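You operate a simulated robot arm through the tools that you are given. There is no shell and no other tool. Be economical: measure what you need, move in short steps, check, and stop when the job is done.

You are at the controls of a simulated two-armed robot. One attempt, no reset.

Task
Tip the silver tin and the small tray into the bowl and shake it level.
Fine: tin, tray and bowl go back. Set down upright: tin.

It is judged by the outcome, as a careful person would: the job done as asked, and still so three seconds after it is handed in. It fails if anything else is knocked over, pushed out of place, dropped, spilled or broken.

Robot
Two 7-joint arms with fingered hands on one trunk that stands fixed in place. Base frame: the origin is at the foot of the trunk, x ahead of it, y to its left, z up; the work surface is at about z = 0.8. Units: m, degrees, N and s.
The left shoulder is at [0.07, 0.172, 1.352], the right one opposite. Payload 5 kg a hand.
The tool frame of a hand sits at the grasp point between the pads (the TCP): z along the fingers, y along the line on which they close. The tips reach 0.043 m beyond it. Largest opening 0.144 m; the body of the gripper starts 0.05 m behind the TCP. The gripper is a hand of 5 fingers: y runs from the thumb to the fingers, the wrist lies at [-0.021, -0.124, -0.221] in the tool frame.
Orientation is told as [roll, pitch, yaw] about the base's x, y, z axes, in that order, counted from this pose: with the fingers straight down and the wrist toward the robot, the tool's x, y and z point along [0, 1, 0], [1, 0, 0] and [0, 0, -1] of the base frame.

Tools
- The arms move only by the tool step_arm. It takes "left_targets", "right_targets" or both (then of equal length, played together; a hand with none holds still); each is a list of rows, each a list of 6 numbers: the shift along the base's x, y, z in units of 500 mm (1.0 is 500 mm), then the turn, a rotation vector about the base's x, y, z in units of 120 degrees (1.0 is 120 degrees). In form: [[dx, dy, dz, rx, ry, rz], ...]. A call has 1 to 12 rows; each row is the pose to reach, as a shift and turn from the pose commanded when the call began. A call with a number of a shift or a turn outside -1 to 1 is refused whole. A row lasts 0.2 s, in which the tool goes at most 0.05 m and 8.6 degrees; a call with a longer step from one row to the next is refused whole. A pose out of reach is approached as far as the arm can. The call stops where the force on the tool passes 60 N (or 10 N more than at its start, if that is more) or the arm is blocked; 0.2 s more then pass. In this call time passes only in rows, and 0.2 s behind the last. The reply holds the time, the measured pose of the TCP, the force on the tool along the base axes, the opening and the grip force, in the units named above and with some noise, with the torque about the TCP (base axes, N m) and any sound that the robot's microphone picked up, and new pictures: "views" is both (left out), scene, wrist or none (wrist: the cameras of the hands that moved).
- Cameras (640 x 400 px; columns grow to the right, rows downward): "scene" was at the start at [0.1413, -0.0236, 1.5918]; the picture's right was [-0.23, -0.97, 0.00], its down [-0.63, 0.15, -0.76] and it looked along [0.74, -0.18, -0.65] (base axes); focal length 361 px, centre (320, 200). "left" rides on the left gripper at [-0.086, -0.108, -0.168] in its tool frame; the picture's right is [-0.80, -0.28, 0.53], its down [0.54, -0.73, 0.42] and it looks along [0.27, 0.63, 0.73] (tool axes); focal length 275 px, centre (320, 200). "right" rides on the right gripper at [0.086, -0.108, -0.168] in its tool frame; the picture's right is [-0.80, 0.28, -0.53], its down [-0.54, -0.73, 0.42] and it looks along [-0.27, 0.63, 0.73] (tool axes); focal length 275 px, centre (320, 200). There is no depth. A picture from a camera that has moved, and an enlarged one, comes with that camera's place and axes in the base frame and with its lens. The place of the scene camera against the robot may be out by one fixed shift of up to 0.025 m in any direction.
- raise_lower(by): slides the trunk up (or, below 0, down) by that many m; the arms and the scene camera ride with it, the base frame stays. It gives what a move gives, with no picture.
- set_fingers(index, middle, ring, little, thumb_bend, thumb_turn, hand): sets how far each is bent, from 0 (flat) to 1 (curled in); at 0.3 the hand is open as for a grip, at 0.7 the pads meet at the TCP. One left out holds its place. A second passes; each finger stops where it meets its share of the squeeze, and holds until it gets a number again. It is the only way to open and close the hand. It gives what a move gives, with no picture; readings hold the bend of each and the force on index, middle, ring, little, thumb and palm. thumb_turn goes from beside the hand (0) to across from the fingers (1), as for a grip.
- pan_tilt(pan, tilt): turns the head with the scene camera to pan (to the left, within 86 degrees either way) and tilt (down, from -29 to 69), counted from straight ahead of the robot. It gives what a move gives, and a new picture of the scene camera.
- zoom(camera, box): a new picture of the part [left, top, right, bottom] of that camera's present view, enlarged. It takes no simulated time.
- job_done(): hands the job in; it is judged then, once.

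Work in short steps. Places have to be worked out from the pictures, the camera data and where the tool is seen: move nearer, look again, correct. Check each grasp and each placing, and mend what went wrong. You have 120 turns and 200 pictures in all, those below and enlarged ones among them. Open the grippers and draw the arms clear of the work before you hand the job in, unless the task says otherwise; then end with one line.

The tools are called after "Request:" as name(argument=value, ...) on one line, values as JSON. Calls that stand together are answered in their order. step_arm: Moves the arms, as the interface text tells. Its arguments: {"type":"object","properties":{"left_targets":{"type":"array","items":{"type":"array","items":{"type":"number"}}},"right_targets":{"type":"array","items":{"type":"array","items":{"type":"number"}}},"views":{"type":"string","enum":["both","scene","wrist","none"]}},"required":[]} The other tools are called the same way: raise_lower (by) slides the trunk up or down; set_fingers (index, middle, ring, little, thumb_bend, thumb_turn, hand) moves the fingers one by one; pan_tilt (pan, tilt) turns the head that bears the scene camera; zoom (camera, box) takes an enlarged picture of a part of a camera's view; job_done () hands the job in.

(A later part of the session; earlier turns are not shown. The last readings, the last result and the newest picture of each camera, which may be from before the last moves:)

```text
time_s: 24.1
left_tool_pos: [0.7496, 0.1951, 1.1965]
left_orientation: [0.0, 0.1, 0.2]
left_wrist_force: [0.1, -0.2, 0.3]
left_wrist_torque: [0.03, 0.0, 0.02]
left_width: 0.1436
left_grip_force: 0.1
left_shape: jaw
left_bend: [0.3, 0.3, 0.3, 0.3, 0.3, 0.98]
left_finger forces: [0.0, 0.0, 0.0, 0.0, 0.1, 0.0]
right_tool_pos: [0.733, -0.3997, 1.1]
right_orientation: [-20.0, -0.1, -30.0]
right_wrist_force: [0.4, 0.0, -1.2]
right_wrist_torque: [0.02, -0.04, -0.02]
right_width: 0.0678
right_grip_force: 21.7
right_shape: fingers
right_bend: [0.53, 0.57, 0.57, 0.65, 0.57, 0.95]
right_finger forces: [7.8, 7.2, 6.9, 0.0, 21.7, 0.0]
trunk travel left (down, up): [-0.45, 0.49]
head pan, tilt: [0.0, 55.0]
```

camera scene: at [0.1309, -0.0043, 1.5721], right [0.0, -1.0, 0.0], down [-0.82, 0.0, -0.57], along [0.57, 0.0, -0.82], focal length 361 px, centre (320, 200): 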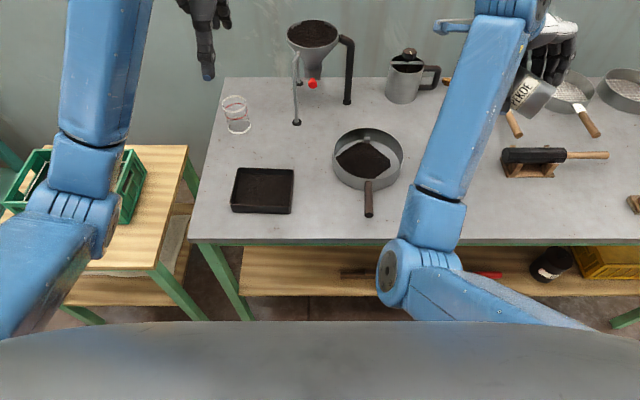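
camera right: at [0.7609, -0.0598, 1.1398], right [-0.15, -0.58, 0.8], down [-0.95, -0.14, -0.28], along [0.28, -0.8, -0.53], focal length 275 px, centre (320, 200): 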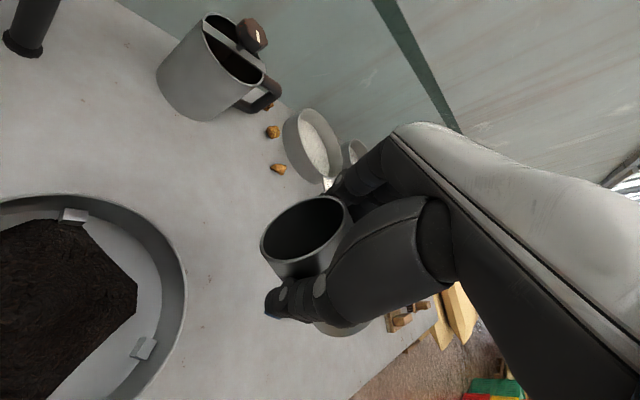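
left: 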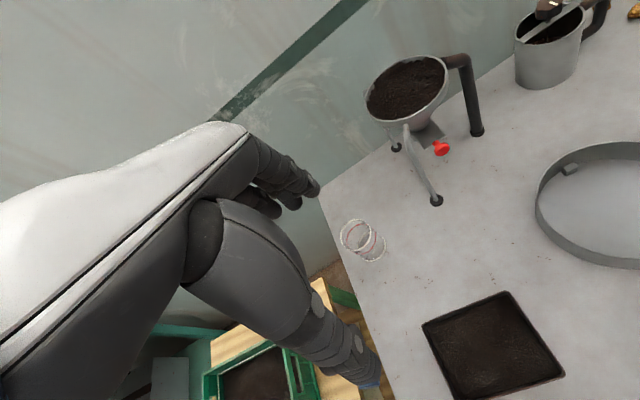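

Now I'll rotate the tin upright, 80°, and move above its original place.

Request:
step_arm(right_targets=[[-0.012, 0.011, 0, 0.0577, -0.0333, 0], [-0.024, 0.022, 0, 0.1155, -0.0667, 0], [-0.036, 0.033, 0, 0.1732, -0.1, 0], [-0.048, 0.044, -0.02, 0.2309, -0.1333, 0], [-0.06, 0.055, -0.04, 0.2887, -0.1667, 0], [-0.072, 0.066, -0.07, 0.3464, -0.2, 0], [-0.084, 0.077, -0.1, 0.4041, -0.2333, 0], [-0.096, 0.088, -0.13, 0.4618, -0.2667, 0], [-0.108, 0.099, -0.16, 0.5196, -0.3, 0], [-0.117, 0.107, -0.19, 0.5773, -0.3333, 0], [-0.117, 0.107, -0.2, 0.5773, -0.3333, 0]])

```text
time_s: 26.1
left_tool_pos: [0.7492, 0.1959, 1.1963]
left_orientation: [0.0, 0.1, 0.0]
left_wrist_force: [0.2, -0.1, 0.1]
left_wrist_torque: [0.02, 0.01, 0.02]
left_width: 0.1439
left_grip_force: 0.1
left_shape: jaw
left_bend: [0.3, 0.3, 0.3, 0.3, 0.3, 0.98]
left_finger forces: [0.1, 0.0, 0.0, 0.0, 0.0, 0.0]
right_tool_pos: [0.6788, -0.4333, 1.0601]
right_orientation: [47.9, -5.6, -34.3]
right_wrist_force: [0.1, -0.6, -0.4]
right_wrist_torque: [0.03, -0.06, -0.01]
right_width: 0.0677
right_grip_force: 21.7
right_shape: fingers
right_bend: [0.53, 0.57, 0.57, 0.65, 0.57, 0.95]
right_finger forces: [7.7, 7.2, 7.0, 0.0, 21.8, 0.0]
trunk travel left (down, up): [-0.45, 0.49]
head pan, tilt: [0.0, 55.0]
stopped in row 10 (right hand): the arm was blocked; the commanded pose is now the measured one
camera scene: at [0.1307, -0.0051, 1.5722], right [0.0, -1.0, 0.0], down [-0.82, 0.0, -0.57], along [0.57, 0.0, -0.82], focal length 361 px, centre (320, 200)
camera right: at [0.5373, -0.4186, 1.2256], right [-0.27, -0.94, -0.21], down [-0.57, 0.33, -0.75], along [0.78, -0.09, -0.62], focal length 275 px, centre (320, 200)
```

scene: 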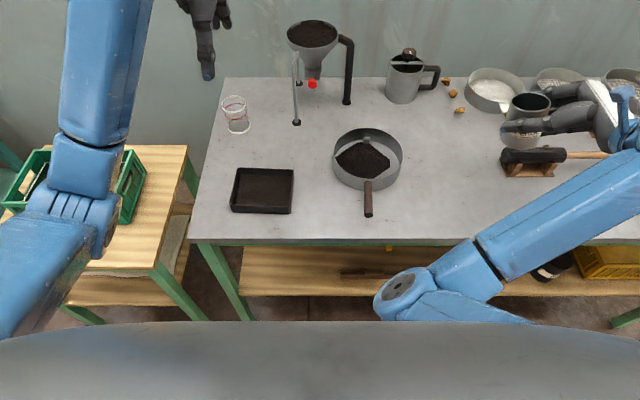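
right: 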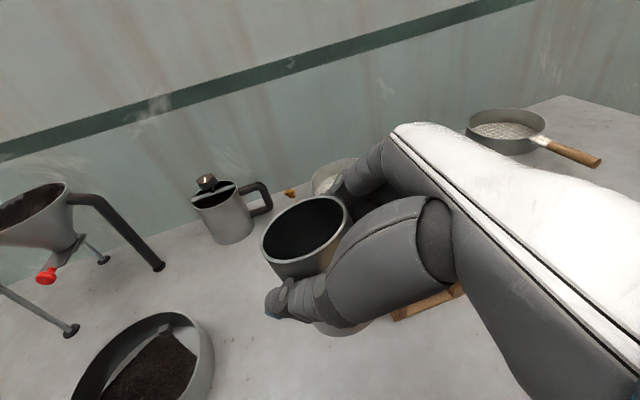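

The elbow has tucked inward, so the original yaw can't be reached from here. The tin is round, so I'll use a more forward-pointing yaw (-60°), which suits this elbow position.

Request:
step_arm(right_targets=[[0, 0, 0, 0, 0, -0.053], [0, 0, 0, 0, 0, -0.107], [0, 0, 0, 0, 0, -0.16], [0, 0, 0, 0, 0, -0.214]], views="none")

Request:
step_arm(right_targets=[[0, 0, 0, 0.045, -0.032, 0], [0, 0, 0, 0.091, -0.064, 0], [0, 0, 0, 0.091, -0.064, 0]])

```text
time_s: 27.1
left_tool_pos: [0.749, 0.1954, 1.1964]
left_orientation: [0.1, 0.1, 0.1]
left_wrist_force: [0.7, -0.2, 0.5]
left_wrist_torque: [0.0, -0.01, -0.01]
left_width: 0.1437
left_grip_force: 0.1
left_shape: jaw
left_bend: [0.3, 0.3, 0.3, 0.3, 0.3, 0.98]
left_finger forces: [0.1, 0.0, 0.0, 0.0, 0.1, 0.0]
right_tool_pos: [0.6742, -0.5152, 1.1169]
right_orientation: [45.8, -13.9, -61.3]
right_wrist_force: [0.4, -1.2, -0.6]
right_wrist_torque: [0.01, 0.04, 0.01]
right_width: 0.0678
right_grip_force: 21.9
right_shape: fingers
right_bend: [0.53, 0.57, 0.57, 0.65, 0.57, 0.95]
right_finger forces: [7.6, 7.1, 7.0, 0.0, 21.6, 0.0]
trunk travel left (down, up): [-0.45, 0.49]
head pan, tilt: [0.0, 55.0]
stopped in row 4 (right hand): the arm was blocked; the commanded pose is now the measured one
```

```text
time_s: 27.9
left_tool_pos: [0.7506, 0.1965, 1.1969]
left_orientation: [0.0, 0.1, 0.1]
left_wrist_force: [0.3, 0.5, 0.2]
left_wrist_torque: [-0.01, 0.0, 0.01]
left_width: 0.1436
left_grip_force: 0.1
left_shape: jaw
left_bend: [0.3, 0.3, 0.3, 0.3, 0.3, 0.98]
left_finger forces: [0.0, 0.0, 0.0, 0.1, 0.0, 0.1]
right_tool_pos: [0.673, -0.5194, 1.1203]
right_orientation: [57.8, -8.3, -63.8]
right_wrist_force: [0.6, 0.2, 0.1]
right_wrist_torque: [0.01, 0.01, -0.01]
right_width: 0.068
right_grip_force: 21.7
right_shape: fingers
right_bend: [0.53, 0.57, 0.57, 0.65, 0.57, 0.95]
right_finger forces: [7.5, 7.1, 7.0, 0.0, 21.5, 0.0]
trunk travel left (down, up): [-0.45, 0.49]
head pan, tilt: [0.0, 55.0]
camera scene: at [0.1314, -0.0036, 1.5721], right [0.0, -1.0, 0.0], down [-0.82, 0.0, -0.57], along [0.57, 0.0, -0.82], focal length 361 px, centre (320, 200)
camera right: at [0.5292, -0.4451, 1.2654], right [-0.64, -0.69, -0.34], down [-0.21, 0.59, -0.78], along [0.74, -0.43, -0.52], focal length 275 px, centre (320, 200)
```

scene: 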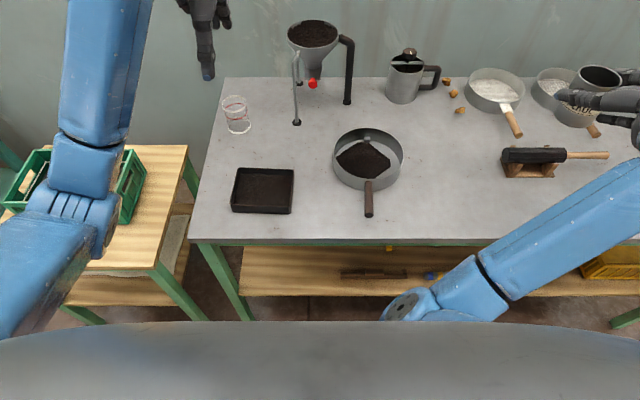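
right: 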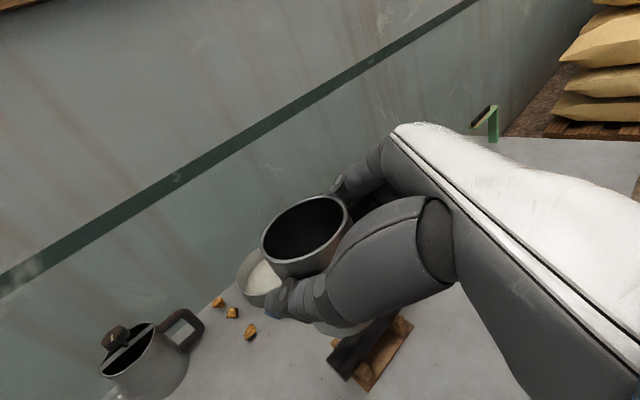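

The arm is still constrained by the inward elbow. With the tin empty, I'll go high and forward-right with the fingers down, then yaw outward so the elbow swings back out.

Request:
step_arm(right_targets=[[0.02, -0.02, 0.03, -0.019, 0.058, 0], [0.04, -0.04, 0.06, -0.038, 0.116, 0], [0.06, -0.06, 0.09, -0.056, 0.173, 0], [0.08, -0.08, 0.12, -0.075, 0.231, 0], [0.1, -0.1, 0.15, -0.094, 0.289, 0], [0.12, -0.1, 0.18, -0.113, 0.347, 0], [0.14, -0.1, 0.2, -0.131, 0.405, 0], [0.16, -0.1, 0.2, -0.15, 0.4625, 0]], views="scene")

```text
time_s: 29.7
left_tool_pos: [0.7504, 0.196, 1.1951]
left_orientation: [0.0, 0.1, 0.0]
left_wrist_force: [0.7, 0.2, -0.7]
left_wrist_torque: [-0.03, 0.04, 0.02]
left_width: 0.144
left_grip_force: 0.1
left_shape: jaw
left_bend: [0.3, 0.3, 0.3, 0.3, 0.3, 0.98]
left_finger forces: [0.1, 0.0, 0.0, 0.0, 0.0, 0.0]
right_tool_pos: [0.7549, -0.5641, 1.2172]
right_orientation: [0.3, 3.1, -61.1]
right_wrist_force: [-0.4, 0.3, -0.9]
right_wrist_torque: [0.0, 0.02, 0.03]
right_width: 0.0676
right_grip_force: 21.4
right_shape: fingers
right_bend: [0.53, 0.57, 0.57, 0.65, 0.57, 0.95]
right_finger forces: [7.7, 7.2, 6.8, 0.0, 21.5, 0.0]
trunk travel left (down, up): [-0.45, 0.49]
head pan, tilt: [0.0, 55.0]
camera scene: at [0.1324, -0.0032, 1.5719], right [0.0, -1.0, 0.0], down [-0.82, 0.0, -0.57], along [0.57, 0.0, -0.82], focal length 361 px, centre (320, 200)
```

scene: 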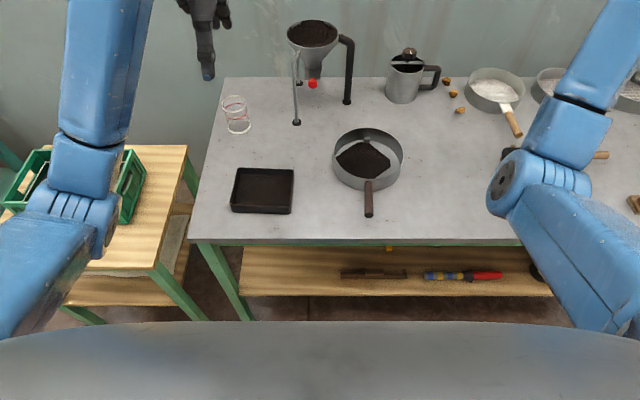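

Elbow is already swinging outward. I'll yaw back +90° (to about +30) at this height to bring it fully out.

Request:
step_arm(right_targets=[[0, 0, 0, 0, 0, 0.07], [0, 0, 0, 0, 0, 0.14], [0, 0, 0, 0, 0, 0.21], [0, 0, 0, 0, 0, 0.28], [0, 0, 0, 0, 0, 0.35], [0, 0, 0, 0, 0, 0.42], [0, 0, 0, 0, 0, 0.49], [0, 0, 0, 0, 0, 0.56], [0, 0, 0, 0, 0, 0.63], [0, 0, 0, 0, 0, 0.7], [0, 0, 0, 0, 0, 0.76]], views="scene")

```text
time_s: 32.1
left_tool_pos: [0.7501, 0.1959, 1.1952]
left_orientation: [0.0, 0.0, 0.2]
left_wrist_force: [0.0, -0.3, -0.8]
left_wrist_torque: [0.0, -0.01, -0.03]
left_width: 0.1437
left_grip_force: 0.0
left_shape: jaw
left_bend: [0.3, 0.3, 0.3, 0.3, 0.3, 0.98]
left_finger forces: [0.1, 0.1, 0.0, 0.0, 0.1, 0.0]
right_tool_pos: [0.7543, -0.5634, 1.216]
right_orientation: [0.6, 3.0, 30.4]
right_wrist_force: [0.0, -0.9, -1.1]
right_wrist_torque: [0.02, 0.01, 0.0]
right_width: 0.0679
right_grip_force: 22.2
right_shape: fingers
right_bend: [0.53, 0.57, 0.57, 0.65, 0.57, 0.95]
right_finger forces: [7.7, 7.2, 6.8, 0.0, 21.4, 0.0]
trunk travel left (down, up): [-0.45, 0.49]
head pan, tilt: [0.0, 55.0]
camera scene: at [0.1311, -0.004, 1.5721], right [0.0, -1.0, 0.0], down [-0.82, 0.0, -0.57], along [0.57, 0.0, -0.82], focal length 361 px, centre (320, 200)
```

scene: 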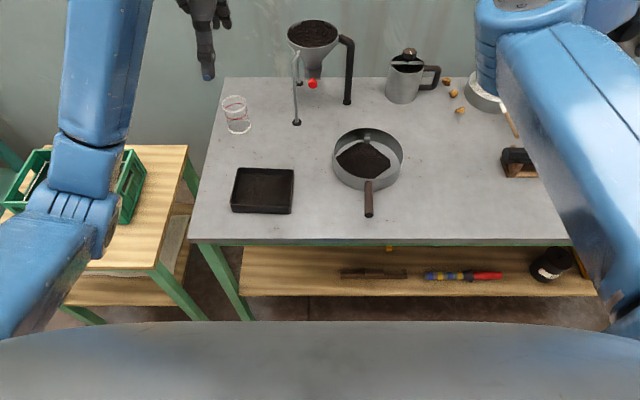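

Elbow is back out. Now I'll roll the tin upright.

Request:
step_arm(right_targets=[[0, 0, 0, 0.056, 0.0285, 0], [0, 0, 0, 0.111, 0.057, 0], [0, 0, 0, 0.167, 0.0855, 0], [0, 0, 0, 0.223, 0.114, 0], [0, 0, 0, 0.279, 0.1425, 0], [0, 0, 0, 0.334, 0.171, 0], [0, 0, 0, 0.39, 0.1995, 0], [0, 0, 0, 0.446, 0.228, 0]], views="none")

Request:
step_arm(right_targets=[[-0.02, 0.05, -0.02, 0, 0, -0.0625], [-0.04, 0.1, -0.04, 0, 0, -0.125], [-0.06, 0.15, -0.06, 0, 0, -0.1875], [-0.08, 0.2, -0.08, 0, 0, -0.25], [-0.1, 0.25, -0.1, 0, 0, -0.3125], [-0.12, 0.3, -0.13, 0, 0, -0.375], [-0.14, 0.36, -0.17, 0, 0, -0.4375], [-0.16, 0.43, -0.21, 0, 0, -0.5]])

```text
time_s: 33.9
left_tool_pos: [0.7506, 0.1941, 1.1963]
left_orientation: [0.1, 0.2, 0.2]
left_wrist_force: [-0.2, -1.1, 0.0]
left_wrist_torque: [0.04, 0.02, 0.01]
left_width: 0.1435
left_grip_force: 0.2
left_shape: jaw
left_bend: [0.3, 0.3, 0.3, 0.3, 0.3, 0.98]
left_finger forces: [0.1, 0.0, 0.0, 0.1, 0.0, 0.0]
right_tool_pos: [0.7558, -0.566, 1.2157]
right_orientation: [60.7, -1.3, 31.3]
right_wrist_force: [0.6, -0.2, -1.5]
right_wrist_torque: [0.01, -0.03, -0.01]
right_width: 0.068
right_grip_force: 21.1
right_shape: fingers
right_bend: [0.53, 0.57, 0.57, 0.65, 0.57, 0.95]
right_finger forces: [7.9, 7.0, 6.7, 0.0, 21.3, 0.0]
trunk travel left (down, up): [-0.45, 0.49]
head pan, tilt: [0.0, 55.0]
```

```text
time_s: 35.7
left_tool_pos: [0.7494, 0.1977, 1.1966]
left_orientation: [-0.2, 0.0, 0.0]
left_wrist_force: [-1.0, 0.7, 0.9]
left_wrist_torque: [-0.03, -0.04, -0.01]
left_width: 0.1436
left_grip_force: 0.0
left_shape: jaw
left_bend: [0.3, 0.3, 0.3, 0.3, 0.3, 0.98]
left_finger forces: [0.1, 0.1, 0.0, 0.0, 0.1, 0.1]
right_tool_pos: [0.6731, -0.3479, 1.1138]
right_orientation: [60.5, -1.3, -28.9]
right_wrist_force: [-1.3, 1.0, -1.0]
right_wrist_torque: [0.0, -0.06, -0.08]
right_width: 0.0679
right_grip_force: 20.9
right_shape: fingers
right_bend: [0.53, 0.57, 0.57, 0.65, 0.57, 0.95]
right_finger forces: [7.4, 7.0, 6.8, 0.1, 20.7, 0.0]
trunk travel left (down, up): [-0.45, 0.49]
head pan, tilt: [0.0, 55.0]
camera scene: at [0.1293, -0.0018, 1.5724], right [0.0, -1.0, 0.0], down [-0.82, 0.0, -0.57], along [0.57, 0.0, -0.82], focal length 361 px, centre (320, 200)
camera right: at [0.5242, -0.3845, 1.2694], right [-0.16, -0.89, -0.42], down [-0.57, 0.43, -0.7], along [0.8, 0.13, -0.58], focal length 275 px, centre (320, 200)
```

scene: 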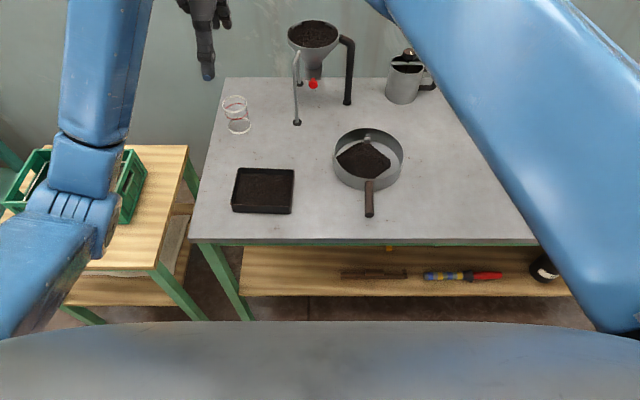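
right: 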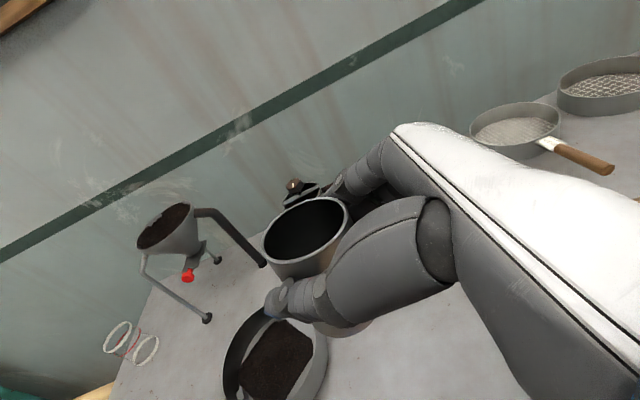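

The tin is upright above its place. I'll lower it to about 15 mm above the table, trimming the small tilt.

Request:
step_arm(right_targets=[[0.002, 0.003, -0.08, 0.0017, 0.0115, -0.009], [0.002, 0.003, -0.17, 0.0017, 0.0115, -0.009], [0.002, 0.003, -0.26, 0.0017, 0.0115, -0.009], [0.002, 0.003, -0.34, 0.0017, 0.0115, -0.009], [0.002, 0.003, -0.41, 0.0017, 0.0115, -0.009], [0.002, 0.003, -0.45, 0.0017, 0.0115, -0.009]])

```text
time_s: 37.1
left_tool_pos: [0.7501, 0.1957, 1.1959]
left_orientation: [0.0, 0.1, 0.2]
left_wrist_force: [0.3, -0.1, -0.6]
left_wrist_torque: [0.01, -0.03, -0.01]
left_width: 0.1441
left_grip_force: 0.0
left_shape: jaw
left_bend: [0.3, 0.3, 0.3, 0.3, 0.3, 0.98]
left_finger forces: [0.0, 0.0, 0.0, 0.1, 0.0, 0.1]
right_tool_pos: [0.6767, -0.3475, 0.886]
right_orientation: [60.1, 0.3, -29.9]
right_wrist_force: [0.1, -1.5, -0.8]
right_wrist_torque: [0.0, 0.03, 0.03]
right_width: 0.0676
right_grip_force: 20.5
right_shape: fingers
right_bend: [0.53, 0.57, 0.57, 0.65, 0.57, 0.95]
right_finger forces: [7.3, 6.8, 6.6, 0.0, 20.3, 0.1]
trunk travel left (down, up): [-0.45, 0.49]
head pan, tilt: [0.0, 55.0]
camera scene: at [0.1315, -0.0042, 1.5721], right [0.0, -1.0, 0.0], down [-0.82, 0.0, -0.57], along [0.57, 0.0, -0.82], focal length 361 px, centre (320, 200)
camera right: at [0.5307, -0.3833, 1.0458], right [-0.18, -0.89, -0.42], down [-0.58, 0.44, -0.68], along [0.79, 0.12, -0.6], focal length 275 px, centre (320, 200)
```

scene: 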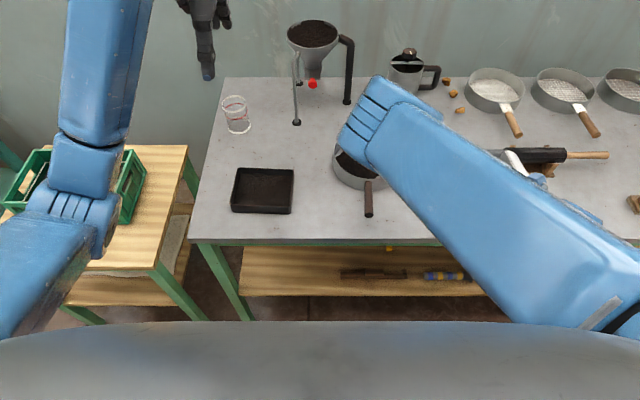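
right: 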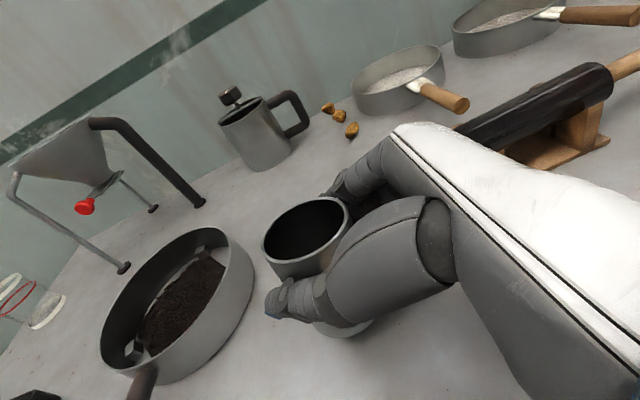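

Lowering the last 16 mm gently.

Request:
step_arm(right_targets=[[0, 0, -0.01, 0, 0, 0], [0, 0, -0.02, 0, 0, 0], [0, 0, -0.028, 0, 0, 0], [0, 0, -0.034, 0, 0, 0]], views="wrist")

```text
time_s: 38.1
left_tool_pos: [0.7491, 0.1965, 1.1977]
left_orientation: [0.0, 0.0, 0.1]
left_wrist_force: [0.0, 0.0, 0.2]
left_wrist_torque: [0.01, 0.02, 0.03]
left_width: 0.1435
left_grip_force: 0.1
left_shape: jaw
left_bend: [0.3, 0.3, 0.3, 0.3, 0.3, 0.98]
left_finger forces: [0.1, 0.1, 0.0, 0.0, 0.1, 0.0]
right_tool_pos: [0.6752, -0.3481, 0.8713]
right_orientation: [60.1, 0.1, -29.8]
right_wrist_force: [-0.7, -0.8, 8.6]
right_wrist_torque: [0.0, -0.21, -0.03]
right_width: 0.0675
right_grip_force: 20.9
right_shape: fingers
right_bend: [0.53, 0.57, 0.57, 0.65, 0.57, 0.95]
right_finger forces: [6.6, 6.8, 7.0, 0.1, 21.6, 0.1]
trunk travel left (down, up): [-0.45, 0.49]
head pan, tilt: [0.0, 55.0]
camera right: at [0.5294, -0.3829, 1.0306], right [-0.18, -0.89, -0.42], down [-0.58, 0.44, -0.68], along [0.79, 0.12, -0.6], focal length 275 px, centre (320, 200)
```

right: 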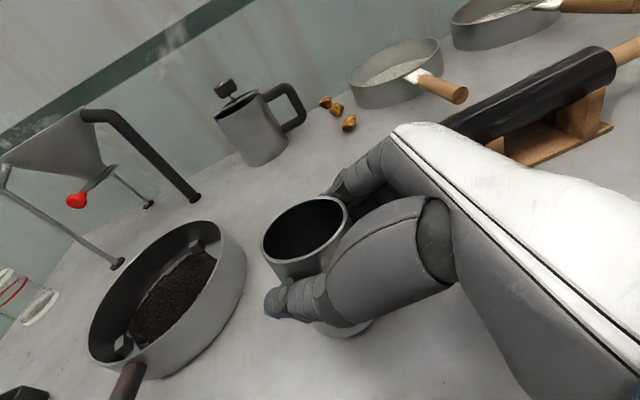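

The tin touches the table (8.6 N up). I'll open the hand.

Request:
set_fingers(hand="right", index=0.3, middle=0.3, ring=0.3, little=0.3, thumb_bend=0.3)

Request:
zoom(camera="right", box=[200, 150, 440, 380])

```text
time_s: 39.1
left_tool_pos: [0.7498, 0.1951, 1.1967]
left_orientation: [0.1, 0.1, 0.1]
left_wrist_force: [1.3, -0.1, -1.0]
left_wrist_torque: [0.01, -0.01, 0.04]
left_width: 0.1436
left_grip_force: 0.0
left_shape: jaw
left_bend: [0.3, 0.3, 0.3, 0.3, 0.3, 0.98]
left_finger forces: [0.0, 0.0, 0.1, 0.0, 0.0, 0.0]
right_tool_pos: [0.6756, -0.3475, 0.87]
right_orientation: [60.0, 0.1, -29.9]
right_wrist_force: [-0.7, -0.8, -0.1]
right_wrist_torque: [0.01, 0.0, -0.02]
right_width: 0.1491
right_grip_force: 0.1
right_shape: fingers
right_bend: [0.3, 0.3, 0.3, 0.3, 0.3, 0.97]
right_finger forces: [0.1, 0.0, 0.0, 0.0, 0.0, 0.1]
trunk travel left (down, up): [-0.45, 0.49]
head pan, tilt: [0.0, 55.0]
```

```text
1.74 times, centred on (320, 265) of right
camera zoom: at [0.5299, -0.383, 1.0292], right [-0.18, -0.89, -0.42], down [-0.58, 0.44, -0.68], along [0.79, 0.12, -0.6], focal length 479 px, centre (320, 87)
```

zoom: 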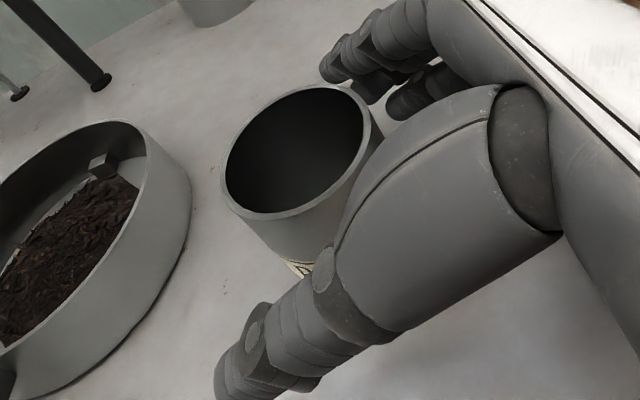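

Tin released upright. I'll withdraw straight back, then rise.

Request:
step_arm(right_targets=[[-0.02, -0.035, 0.004, 0, 0, 0], [-0.05, -0.085, 0.01, 0, 0, 0], [-0.09, -0.155, 0.01, 0, 0, 0], [-0.13, -0.225, 0.02, 0, 0, 0], [-0.14, -0.24, 0.11, 0, 0, 0], [-0.14, -0.28, 0.2, 0, 0, 0], [-0.14, -0.34, 0.27, 0, 0, 0], [-0.14, -0.4, 0.34, 0, 0, 0]])

```text
time_s: 40.9
left_tool_pos: [0.7482, 0.1951, 1.1974]
left_orientation: [0.1, 0.0, 0.0]
left_wrist_force: [-0.5, -0.3, 0.7]
left_wrist_torque: [0.01, -0.01, -0.03]
left_width: 0.1438
left_grip_force: 0.0
left_shape: jaw
left_bend: [0.3, 0.3, 0.3, 0.3, 0.3, 0.98]
left_finger forces: [0.0, 0.0, 0.1, 0.0, 0.0, 0.0]
right_tool_pos: [0.6047, -0.5465, 1.0397]
right_orientation: [60.2, 0.1, -29.7]
right_wrist_force: [-0.2, -0.2, 0.2]
right_wrist_torque: [0.02, -0.04, 0.01]
right_width: 0.1495
right_grip_force: 0.1
right_shape: fingers
right_bend: [0.3, 0.3, 0.3, 0.3, 0.3, 0.98]
right_finger forces: [0.0, 0.0, 0.0, 0.0, 0.0, 0.0]
trunk travel left (down, up): [-0.45, 0.49]
head pan, tilt: [0.0, 55.0]
camera scene: at [0.1303, -0.005, 1.5721], right [0.0, -1.0, 0.0], down [-0.82, 0.0, -0.57], along [0.57, 0.0, -0.82], focal length 361 px, centre (320, 200)
camera right: at [0.4601, -0.5831, 1.199], right [-0.18, -0.89, -0.43], down [-0.59, 0.44, -0.68], along [0.79, 0.13, -0.6], focal length 275 px, centre (320, 200)
```

scene: 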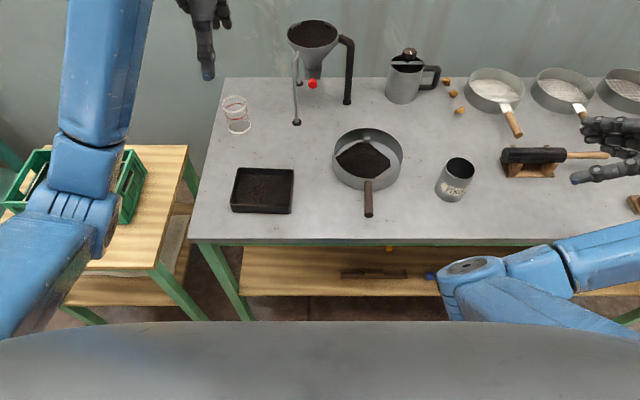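
right: 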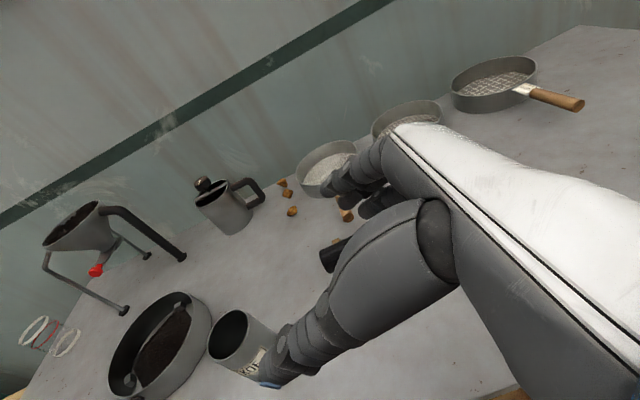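

Tin is back upright on its spot. Now the tray: I measure its rim at x 0.612–0.731, y 0.074–0.216, centre (0.672, 0.145). I'll bring the left hand above it.

Request:
step_arm(left_targets=[[-0.026, -0.017, -0.08, 0, 0, 0], [-0.052, -0.034, -0.16, 0, 0, 0], [-0.078, -0.051, -0.24, 0, 0, 0], [-0.104, -0.068, -0.32, 0, 0, 0], [-0.13, -0.085, -0.4, 0, 0, 0], [-0.156, -0.102, -0.47, 0, 0, 0]])

Request:
zoom(camera="left", box=[240, 150, 640, 400])

```text
time_s: 42.3
left_tool_pos: [0.671, 0.144, 0.9625]
left_orientation: [0.0, 0.0, 0.1]
left_wrist_force: [-0.6, 0.5, 0.3]
left_wrist_torque: [0.0, -0.02, 0.01]
left_width: 0.1435
left_grip_force: 0.0
left_shape: jaw
left_bend: [0.3, 0.3, 0.3, 0.3, 0.3, 0.98]
left_finger forces: [0.0, 0.0, 0.0, 0.0, 0.0, 0.0]
right_tool_pos: [0.6051, -0.5478, 1.0408]
right_orientation: [60.1, 0.1, -29.8]
right_wrist_force: [-0.7, -0.2, 0.2]
right_wrist_torque: [-0.03, 0.0, 0.01]
right_width: 0.149
right_grip_force: 0.1
right_shape: fingers
right_bend: [0.3, 0.3, 0.3, 0.3, 0.3, 0.98]
right_finger forces: [0.0, 0.0, 0.0, 0.0, 0.0, 0.1]
trunk travel left (down, up): [-0.45, 0.49]
head pan, tilt: [0.0, 55.0]
camera scene: at [0.1305, -0.004, 1.5723], right [0.0, -1.0, 0.0], down [-0.82, 0.0, -0.57], along [0.57, 0.0, -0.82], focal length 361 px, centre (320, 200)
camera left: at [0.5618, 0.0592, 1.1303], right [-0.28, -0.8, -0.53], down [-0.73, 0.54, -0.42], along [0.63, 0.27, -0.73], focal length 275 px, centre (320, 200)
```

scene: 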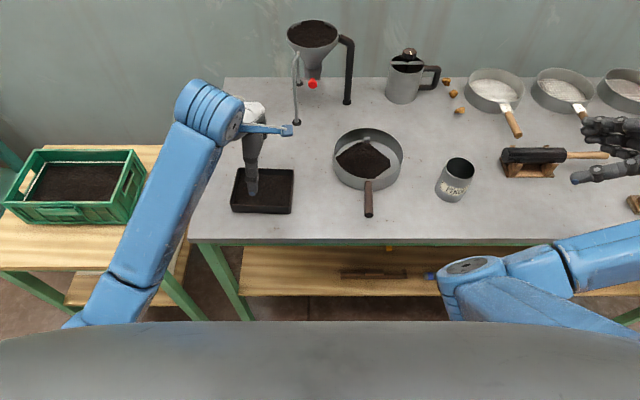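
left: 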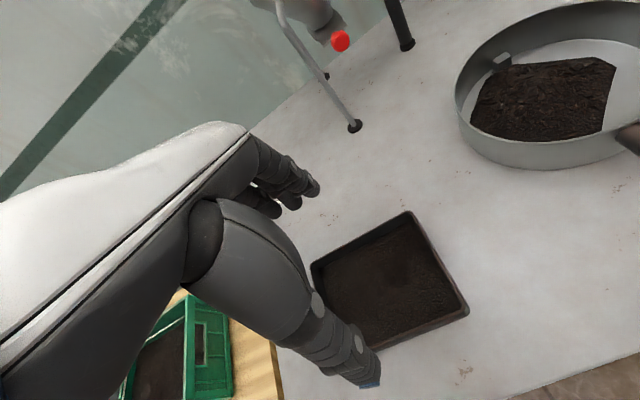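

```text
1.60 times, centred on (440, 275) of left
camera zoom: at [0.5618, 0.0592, 1.1303], right [-0.28, -0.8, -0.53], down [-0.73, 0.54, -0.42], along [0.63, 0.27, -0.73], focal length 440 px, centre (128, 80)
```

zoom: 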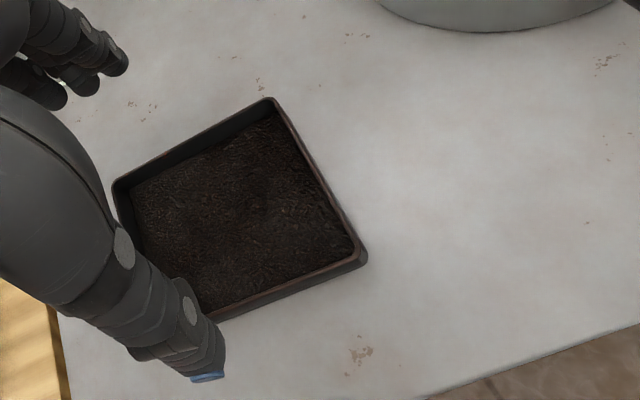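

Tray confirmed, centre (0.671, 0.145), 0.12 m deep in x, so it fits the open hand. I'll descend to just above fingertip contact height.

Request:
step_arm(left_targets=[[0, 0, -0.07, 0, 0, -0.014], [0, 0, -0.13, 0, 0, -0.014], [0, 0.002, -0.17, 0, 0, -0.014], [0, 0.002, -0.2, 0, 0, -0.014]])

Request:
zoom(camera="left", box=[240, 150, 640, 400])

Request:
zoom(camera="scene", box=[180, 90, 340, 240])

```text
time_s: 43.3
left_tool_pos: [0.6714, 0.1464, 0.8619]
left_orientation: [0.2, -0.1, -1.6]
left_wrist_force: [0.2, 0.0, -0.3]
left_wrist_torque: [0.02, -0.01, -0.01]
left_width: 0.1439
left_grip_force: 0.1
left_shape: jaw
left_bend: [0.3, 0.3, 0.3, 0.3, 0.3, 0.98]
left_finger forces: [0.0, 0.0, 0.0, 0.0, 0.1, 0.0]
right_tool_pos: [0.6058, -0.5466, 1.0395]
right_orientation: [60.0, 0.2, -29.8]
right_wrist_force: [-0.4, 0.5, -0.1]
right_wrist_torque: [0.01, -0.01, -0.01]
right_width: 0.1495
right_grip_force: 0.1
right_shape: fingers
right_bend: [0.3, 0.3, 0.3, 0.3, 0.3, 0.98]
right_finger forces: [0.0, 0.1, 0.0, 0.0, 0.0, 0.1]
trunk travel left (down, up): [-0.45, 0.49]
head pan, tilt: [0.0, 55.0]
camera scene: at [0.131, -0.0039, 1.5721], right [0.0, -1.0, 0.0], down [-0.82, 0.0, -0.57], along [0.57, 0.0, -0.82], focal length 361 px, centre (320, 200)
camera left: at [0.5605, 0.0635, 1.0291], right [-0.31, -0.79, -0.53], down [-0.71, 0.56, -0.42], along [0.63, 0.25, -0.73], focal length 275 px, centre (320, 200)
```

scene: 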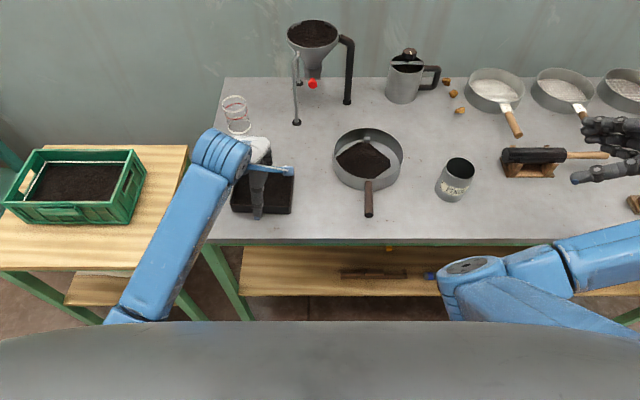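
left: 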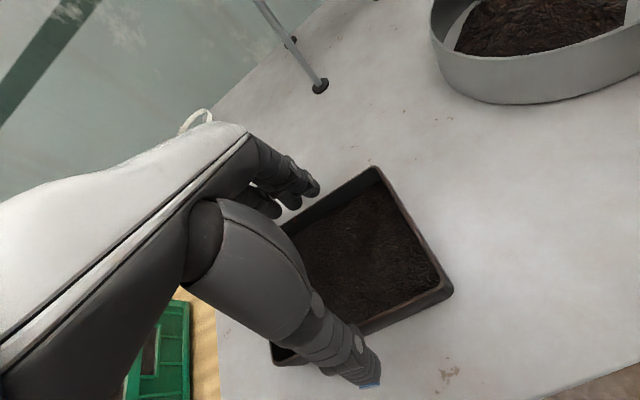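

```text
1.60 times, centred on (440, 275) of left
camera zoom: at [0.5605, 0.0635, 1.0291], right [-0.31, -0.79, -0.53], down [-0.71, 0.56, -0.42], along [0.63, 0.25, -0.73], focal length 440 px, centre (128, 80)
```

zoom: 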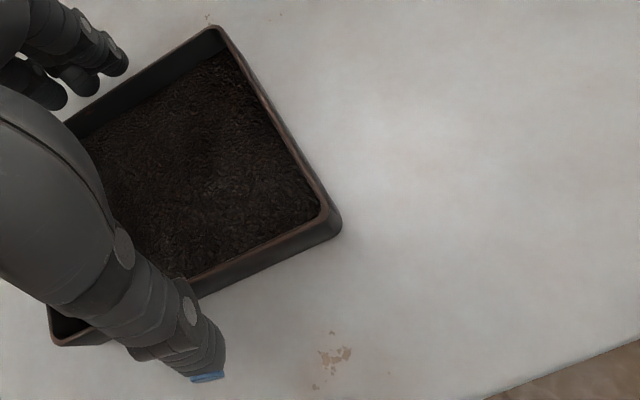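

```text
2.67 times, centred on (260, 165) of scene
camera zoom: at [0.131, -0.0039, 1.5721], right [0.0, -1.0, 0.0], down [-0.82, 0.0, -0.57], along [0.57, 0.0, -0.82], focal length 962 px, centre (480, 293)
```

zoom: 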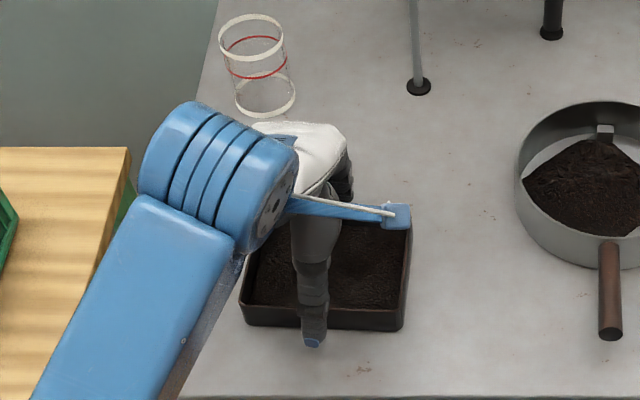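

Thumb is just outside the near wall and fingers beyond the far wall. I'll go down 12 mm more, then close.

Request:
step_arm(left_targets=[[0, -0.006, -0.012, 0, 0, 0], [0, -0.006, -0.022, 0, 0, 0]], views="none")

Request:
set_fingers(hand="left", index=0.45, middle=0.45, ring=0.45, little=0.45, thumb_bend=0.45)

Request:
zoom(camera="left", box=[180, 150, 500, 400])

Request:
zoom(camera="scene", box=[180, 90, 340, 240])

```text
time_s: 43.9
left_tool_pos: [0.6725, 0.1427, 0.85]
left_orientation: [0.0, 0.1, -1.6]
left_wrist_force: [0.4, -0.5, -1.1]
left_wrist_torque: [0.01, -0.04, 0.01]
left_width: 0.1437
left_grip_force: 0.0
left_shape: jaw
left_bend: [0.3, 0.3, 0.3, 0.3, 0.3, 0.98]
left_finger forces: [0.0, 0.0, 0.0, 0.1, 0.1, 0.0]
right_tool_pos: [0.6051, -0.5459, 1.0388]
right_orientation: [60.0, 0.2, -29.8]
right_wrist_force: [-0.5, 0.3, 0.3]
right_wrist_torque: [-0.03, -0.01, 0.01]
right_width: 0.1495
right_grip_force: 0.1
right_shape: fingers
right_bend: [0.3, 0.3, 0.3, 0.3, 0.3, 0.98]
right_finger forces: [0.0, 0.0, 0.1, 0.0, 0.0, 0.1]
trunk travel left (down, up): [-0.45, 0.49]
head pan, tilt: [0.0, 55.0]
```

```text
time_s: 44.9
left_tool_pos: [0.6724, 0.143, 0.8508]
left_orientation: [0.0, 0.0, -1.6]
left_wrist_force: [2.0, -0.1, 5.6]
left_wrist_torque: [0.13, -0.54, -0.04]
left_width: 0.128
left_grip_force: 18.9
left_shape: fingers
left_bend: [0.39, 0.42, 0.42, 0.44, 0.36, 0.96]
left_finger forces: [9.1, 5.1, 4.4, 2.5, 17.8, 0.1]
right_tool_pos: [0.6061, -0.5468, 1.0404]
right_orientation: [60.0, 0.1, -29.8]
right_wrist_force: [0.6, -0.3, 0.2]
right_wrist_torque: [0.02, 0.03, -0.01]
right_width: 0.1492
right_grip_force: 0.0
right_shape: fingers
right_bend: [0.3, 0.3, 0.3, 0.3, 0.3, 0.98]
right_finger forces: [0.0, 0.1, 0.0, 0.0, 0.0, 0.0]
trunk travel left (down, up): [-0.45, 0.49]
head pan, tilt: [0.0, 55.0]
```

```text
1.60 times, centred on (340, 275) of left
camera zoom: at [0.5609, 0.0599, 1.019], right [-0.31, -0.79, -0.53], down [-0.71, 0.56, -0.42], along [0.63, 0.25, -0.73], focal length 440 px, centre (288, 80)
```

zoom: 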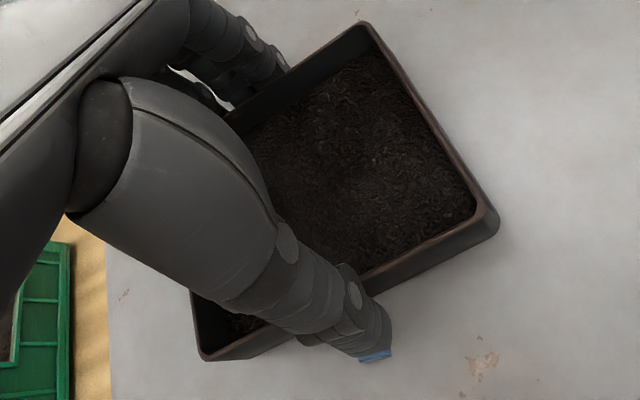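

```text
2.67 times, centred on (260, 165) of scene
camera zoom: at [0.1307, -0.0041, 1.5722], right [0.0, -1.0, 0.0], down [-0.82, 0.0, -0.57], along [0.57, 0.0, -0.82], focal length 962 px, centre (480, 293)
```

zoom: 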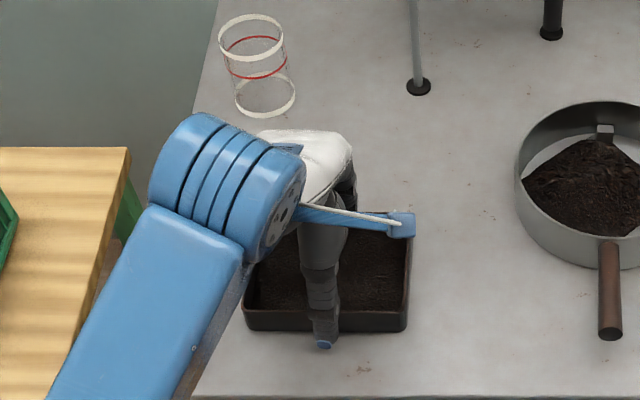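

All fingers have contact. I'll squeeze a bit more, then lift 2 cm to test.

Request:
set_fingers(hand="left", index=0.55, middle=0.55, ring=0.55, little=0.55, thumb_bend=0.55)

Request:
step_arm(left_targets=[[0, 0, 0.01, 0, 0, 0], [0, 0, 0.025, 0, 0, 0], [0, 0, 0.04, 0, 0, 0], [0, 0, 0.05, 0, 0, 0], [0, 0, 0.05, 0, 0, 0]])

Request:
zoom(camera="scene", box=[180, 90, 340, 240])

```text
time_s: 45.9
left_tool_pos: [0.672, 0.1433, 0.852]
left_orientation: [-0.1, -0.1, -1.6]
left_wrist_force: [6.6, 0.1, 14.0]
left_wrist_torque: [0.74, -1.1, -0.28]
left_width: 0.1264
left_grip_force: 35.8
left_shape: fingers
left_bend: [0.43, 0.47, 0.48, 0.52, 0.34, 0.94]
left_finger forces: [10.7, 9.1, 9.7, 13.0, 29.8, 0.0]
right_tool_pos: [0.605, -0.5484, 1.0413]
right_orientation: [60.1, 0.1, -29.7]
right_wrist_force: [0.9, -0.2, -0.8]
right_wrist_torque: [-0.02, -0.02, -0.04]
right_width: 0.1495
right_grip_force: 0.1
right_shape: fingers
right_bend: [0.3, 0.3, 0.3, 0.3, 0.3, 0.98]
right_finger forces: [0.0, 0.1, 0.0, 0.1, 0.0, 0.0]
trunk travel left (down, up): [-0.45, 0.49]
head pan, tilt: [0.0, 55.0]
```

```text
time_s: 47.1
left_tool_pos: [0.6723, 0.1428, 0.8752]
left_orientation: [0.0, 0.0, -1.6]
left_wrist_force: [-0.7, 0.1, -0.8]
left_wrist_torque: [-0.01, 0.04, -0.01]
left_width: 0.1266
left_grip_force: 31.0
left_shape: fingers
left_bend: [0.43, 0.48, 0.48, 0.53, 0.34, 0.94]
left_finger forces: [10.1, 8.2, 8.6, 4.7, 30.7, 0.0]
right_tool_pos: [0.6054, -0.5475, 1.0398]
right_orientation: [60.0, 0.2, -29.8]
right_wrist_force: [0.7, 0.8, 0.9]
right_wrist_torque: [0.02, 0.02, 0.0]
right_width: 0.1493
right_grip_force: 0.0
right_shape: fingers
right_bend: [0.3, 0.3, 0.3, 0.3, 0.3, 0.98]
right_finger forces: [0.0, 0.0, 0.0, 0.0, 0.0, 0.1]
trunk travel left (down, up): [-0.45, 0.49]
head pan, tilt: [0.0, 55.0]
camera scene: at [0.1311, -0.0039, 1.5721], right [0.0, -1.0, 0.0], down [-0.82, 0.0, -0.57], along [0.57, 0.0, -0.82], focal length 361 px, centre (320, 200)
camera left: at [0.561, 0.06, 1.0433], right [-0.31, -0.79, -0.53], down [-0.71, 0.56, -0.42], along [0.63, 0.25, -0.73], focal length 275 px, centre (320, 200)
```

scene: 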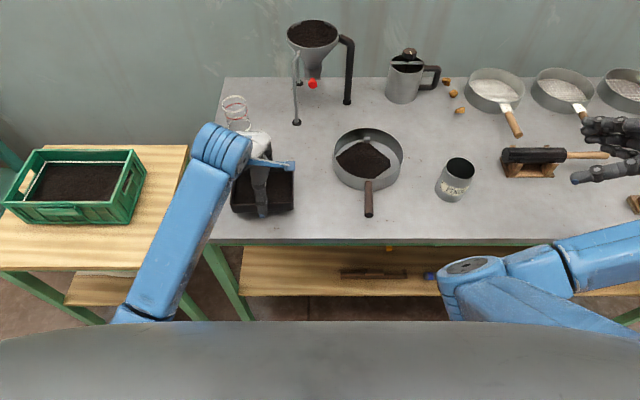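
left: 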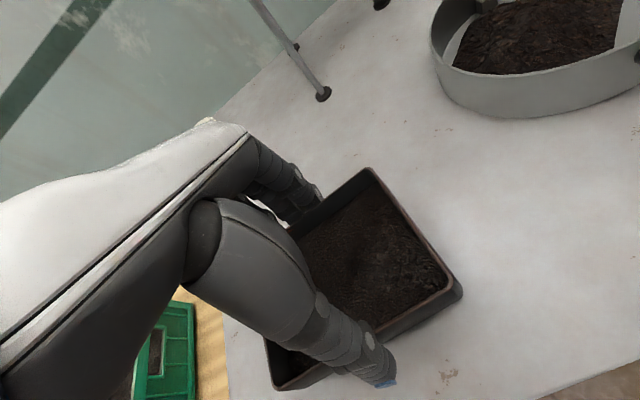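

```text
2.67 times, centred on (260, 165) of scene
camera zoom: at [0.1311, -0.0039, 1.5721], right [0.0, -1.0, 0.0], down [-0.82, 0.0, -0.57], along [0.57, 0.0, -0.82], focal length 962 px, centre (480, 293)
```

zoom: 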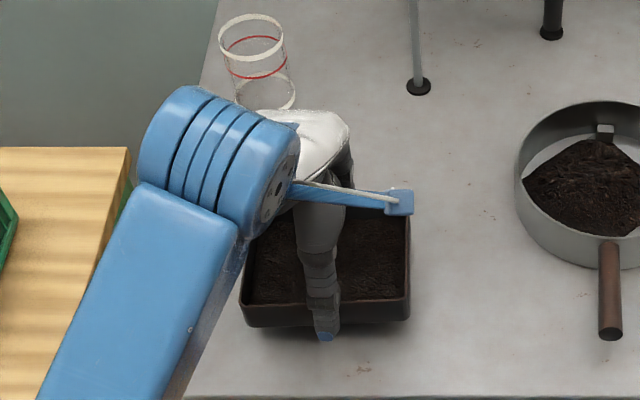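

The tray is lifted level and secure. I'll raise it and carry it smoothly over the pan.

Request:
step_arm(left_targets=[[0, 0, 0.06, 0, 0, 0], [0, -0.01, 0.14, 0, 0, 0], [0.01, -0.04, 0.21, 0, 0, 0], [0.03, -0.1, 0.24, 0, 0, 0], [0.055, -0.18, 0.24, 0, 0, 0], [0.08, -0.26, 0.24, 0, 0, 0], [0.105, -0.34, 0.24, 0, 0, 0], [0.13, -0.42, 0.24, 0, 0, 0], [0.155, -0.5, 0.24, 0, 0, 0], [0.178, -0.58, 0.24, 0, 0, 0], [0.19, -0.63, 0.24, 0, 0, 0], [0.196, -0.656, 0.24, 0, 0, 0]])

```text
time_s: 49.6
left_tool_pos: [0.7993, -0.0696, 0.9461]
left_orientation: [7.5, 0.0, 3.1]
left_wrist_force: [0.4, -0.1, -1.6]
left_wrist_torque: [-0.01, -0.02, 0.0]
left_width: 0.1262
left_grip_force: 29.6
left_shape: fingers
left_bend: [0.43, 0.48, 0.48, 0.53, 0.34, 0.94]
left_finger forces: [10.2, 8.1, 8.8, 3.7, 29.3, 0.1]
right_tool_pos: [0.6053, -0.5471, 1.0397]
right_orientation: [60.0, 0.2, -29.8]
right_wrist_force: [1.3, 0.5, 0.2]
right_wrist_torque: [0.04, 0.02, 0.0]
right_width: 0.1494
right_grip_force: 0.1
right_shape: fingers
right_bend: [0.3, 0.3, 0.3, 0.3, 0.3, 0.98]
right_finger forces: [0.0, 0.0, 0.0, 0.0, 0.1, 0.0]
trunk travel left (down, up): [-0.45, 0.49]
head pan, tilt: [0.0, 55.0]
stopped in row 12 (left hand): the arm was blocked; the commanded pose is now the measured one
camera scene: at [0.1314, -0.0041, 1.5721], right [0.0, -1.0, 0.0], down [-0.82, 0.0, -0.57], along [0.57, 0.0, -0.82], focal length 361 px, centre (320, 200)
camera left: at [0.697, -0.1825, 1.1015], right [-0.24, -0.73, -0.63], down [-0.76, 0.55, -0.35], along [0.61, 0.39, -0.69], focal length 275 px, centre (320, 200)
```

scene: 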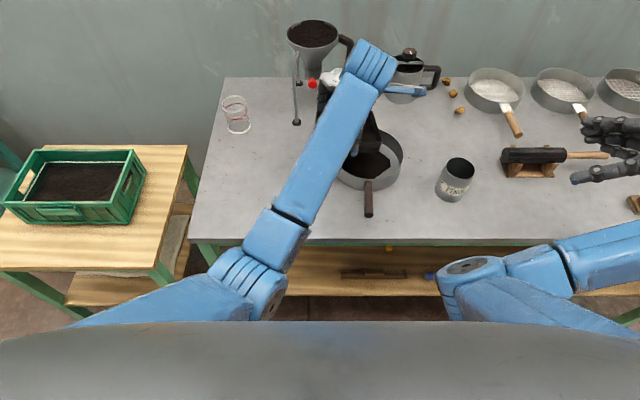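
left: 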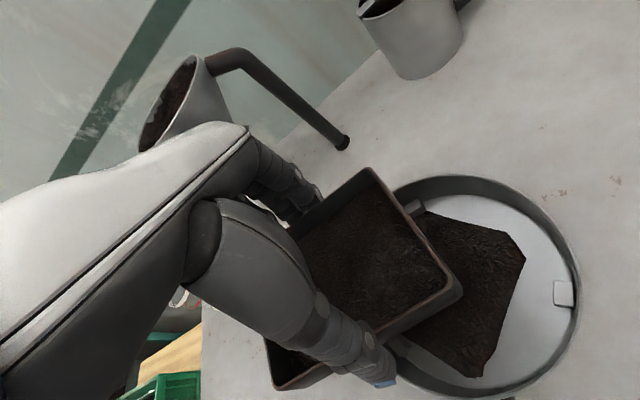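

The left arm got blocked by its inward elbow; the tray is still level over the pan with nothing spilled. I'll raise the trunk by 0.2 m so the arm works straighter from above.

Request:
raise_lower(by=0.2)

Request:
step_arm(left_targets=[[0, 0, 0, -0.03, 0, 0], [-0.01, 0.02, 0, -0.0625, 0, -0.026], [-0.02, 0.04, 0, -0.0625, 0, -0.026]])

```text
time_s: 51.8
left_tool_pos: [0.7982, -0.0713, 1.1455]
left_orientation: [7.5, 0.0, 3.1]
left_wrist_force: [-0.5, 0.6, -0.9]
left_wrist_torque: [0.02, -0.01, -0.02]
left_width: 0.1262
left_grip_force: 29.8
left_shape: fingers
left_bend: [0.43, 0.48, 0.48, 0.53, 0.34, 0.94]
left_finger forces: [10.1, 8.1, 8.7, 3.6, 29.2, 0.0]
right_tool_pos: [0.6061, -0.547, 1.2401]
right_orientation: [60.1, 0.2, -29.8]
right_wrist_force: [0.2, -0.4, -0.6]
right_wrist_torque: [-0.03, -0.04, 0.0]
right_width: 0.1495
right_grip_force: 0.1
right_shape: fingers
right_bend: [0.3, 0.3, 0.3, 0.3, 0.3, 0.98]
right_finger forces: [0.0, 0.0, 0.0, 0.1, 0.1, 0.0]
trunk travel left (down, up): [-0.65, 0.29]
head pan, tilt: [0.0, 55.0]
```

```text
time_s: 52.6
left_tool_pos: [0.792, -0.0482, 1.1514]
left_orientation: [0.1, -0.3, -0.1]
left_wrist_force: [0.2, 0.0, -1.8]
left_wrist_torque: [0.0, -0.03, -0.02]
left_width: 0.126
left_grip_force: 30.1
left_shape: fingers
left_bend: [0.43, 0.48, 0.48, 0.53, 0.34, 0.94]
left_finger forces: [10.1, 8.1, 8.6, 3.6, 29.1, 0.0]
right_tool_pos: [0.6054, -0.5462, 1.2405]
right_orientation: [60.0, 0.2, -29.8]
right_wrist_force: [0.8, -0.9, -0.6]
right_wrist_torque: [0.02, 0.01, -0.02]
right_width: 0.1493
right_grip_force: 0.0
right_shape: fingers
right_bend: [0.3, 0.3, 0.3, 0.3, 0.3, 0.98]
right_finger forces: [0.1, 0.0, 0.1, 0.1, 0.0, 0.1]
trunk travel left (down, up): [-0.65, 0.29]
head pan, tilt: [0.0, 55.0]
camera scene: at [0.131, -0.0042, 1.7721], right [0.0, -1.0, 0.0], down [-0.82, 0.0, -0.57], along [0.57, 0.0, -0.82], focal length 361 px, centre (320, 200)
camera left: at [0.6831, -0.1345, 1.318], right [-0.28, -0.8, -0.54], down [-0.72, 0.54, -0.43], along [0.63, 0.27, -0.73], focal length 275 px, centre (320, 200)
```

scene: 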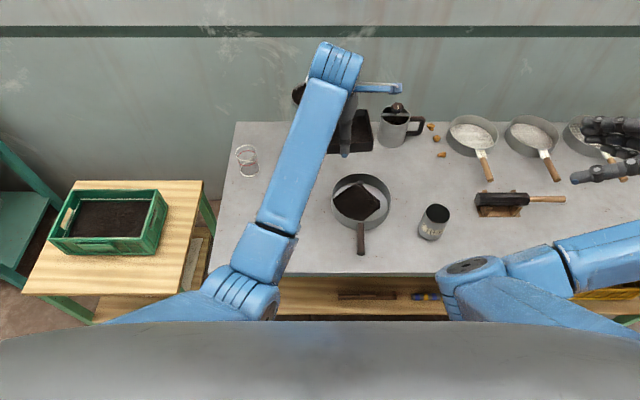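
left: 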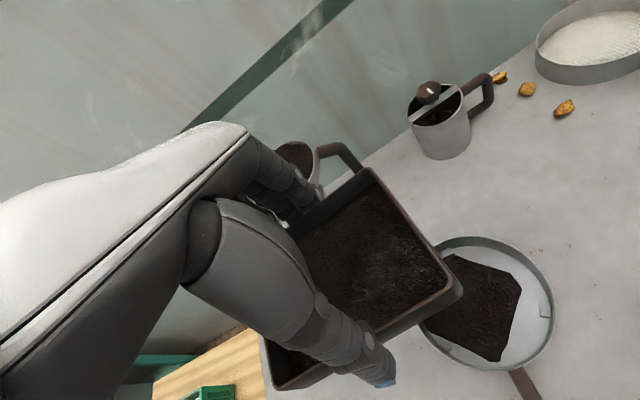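

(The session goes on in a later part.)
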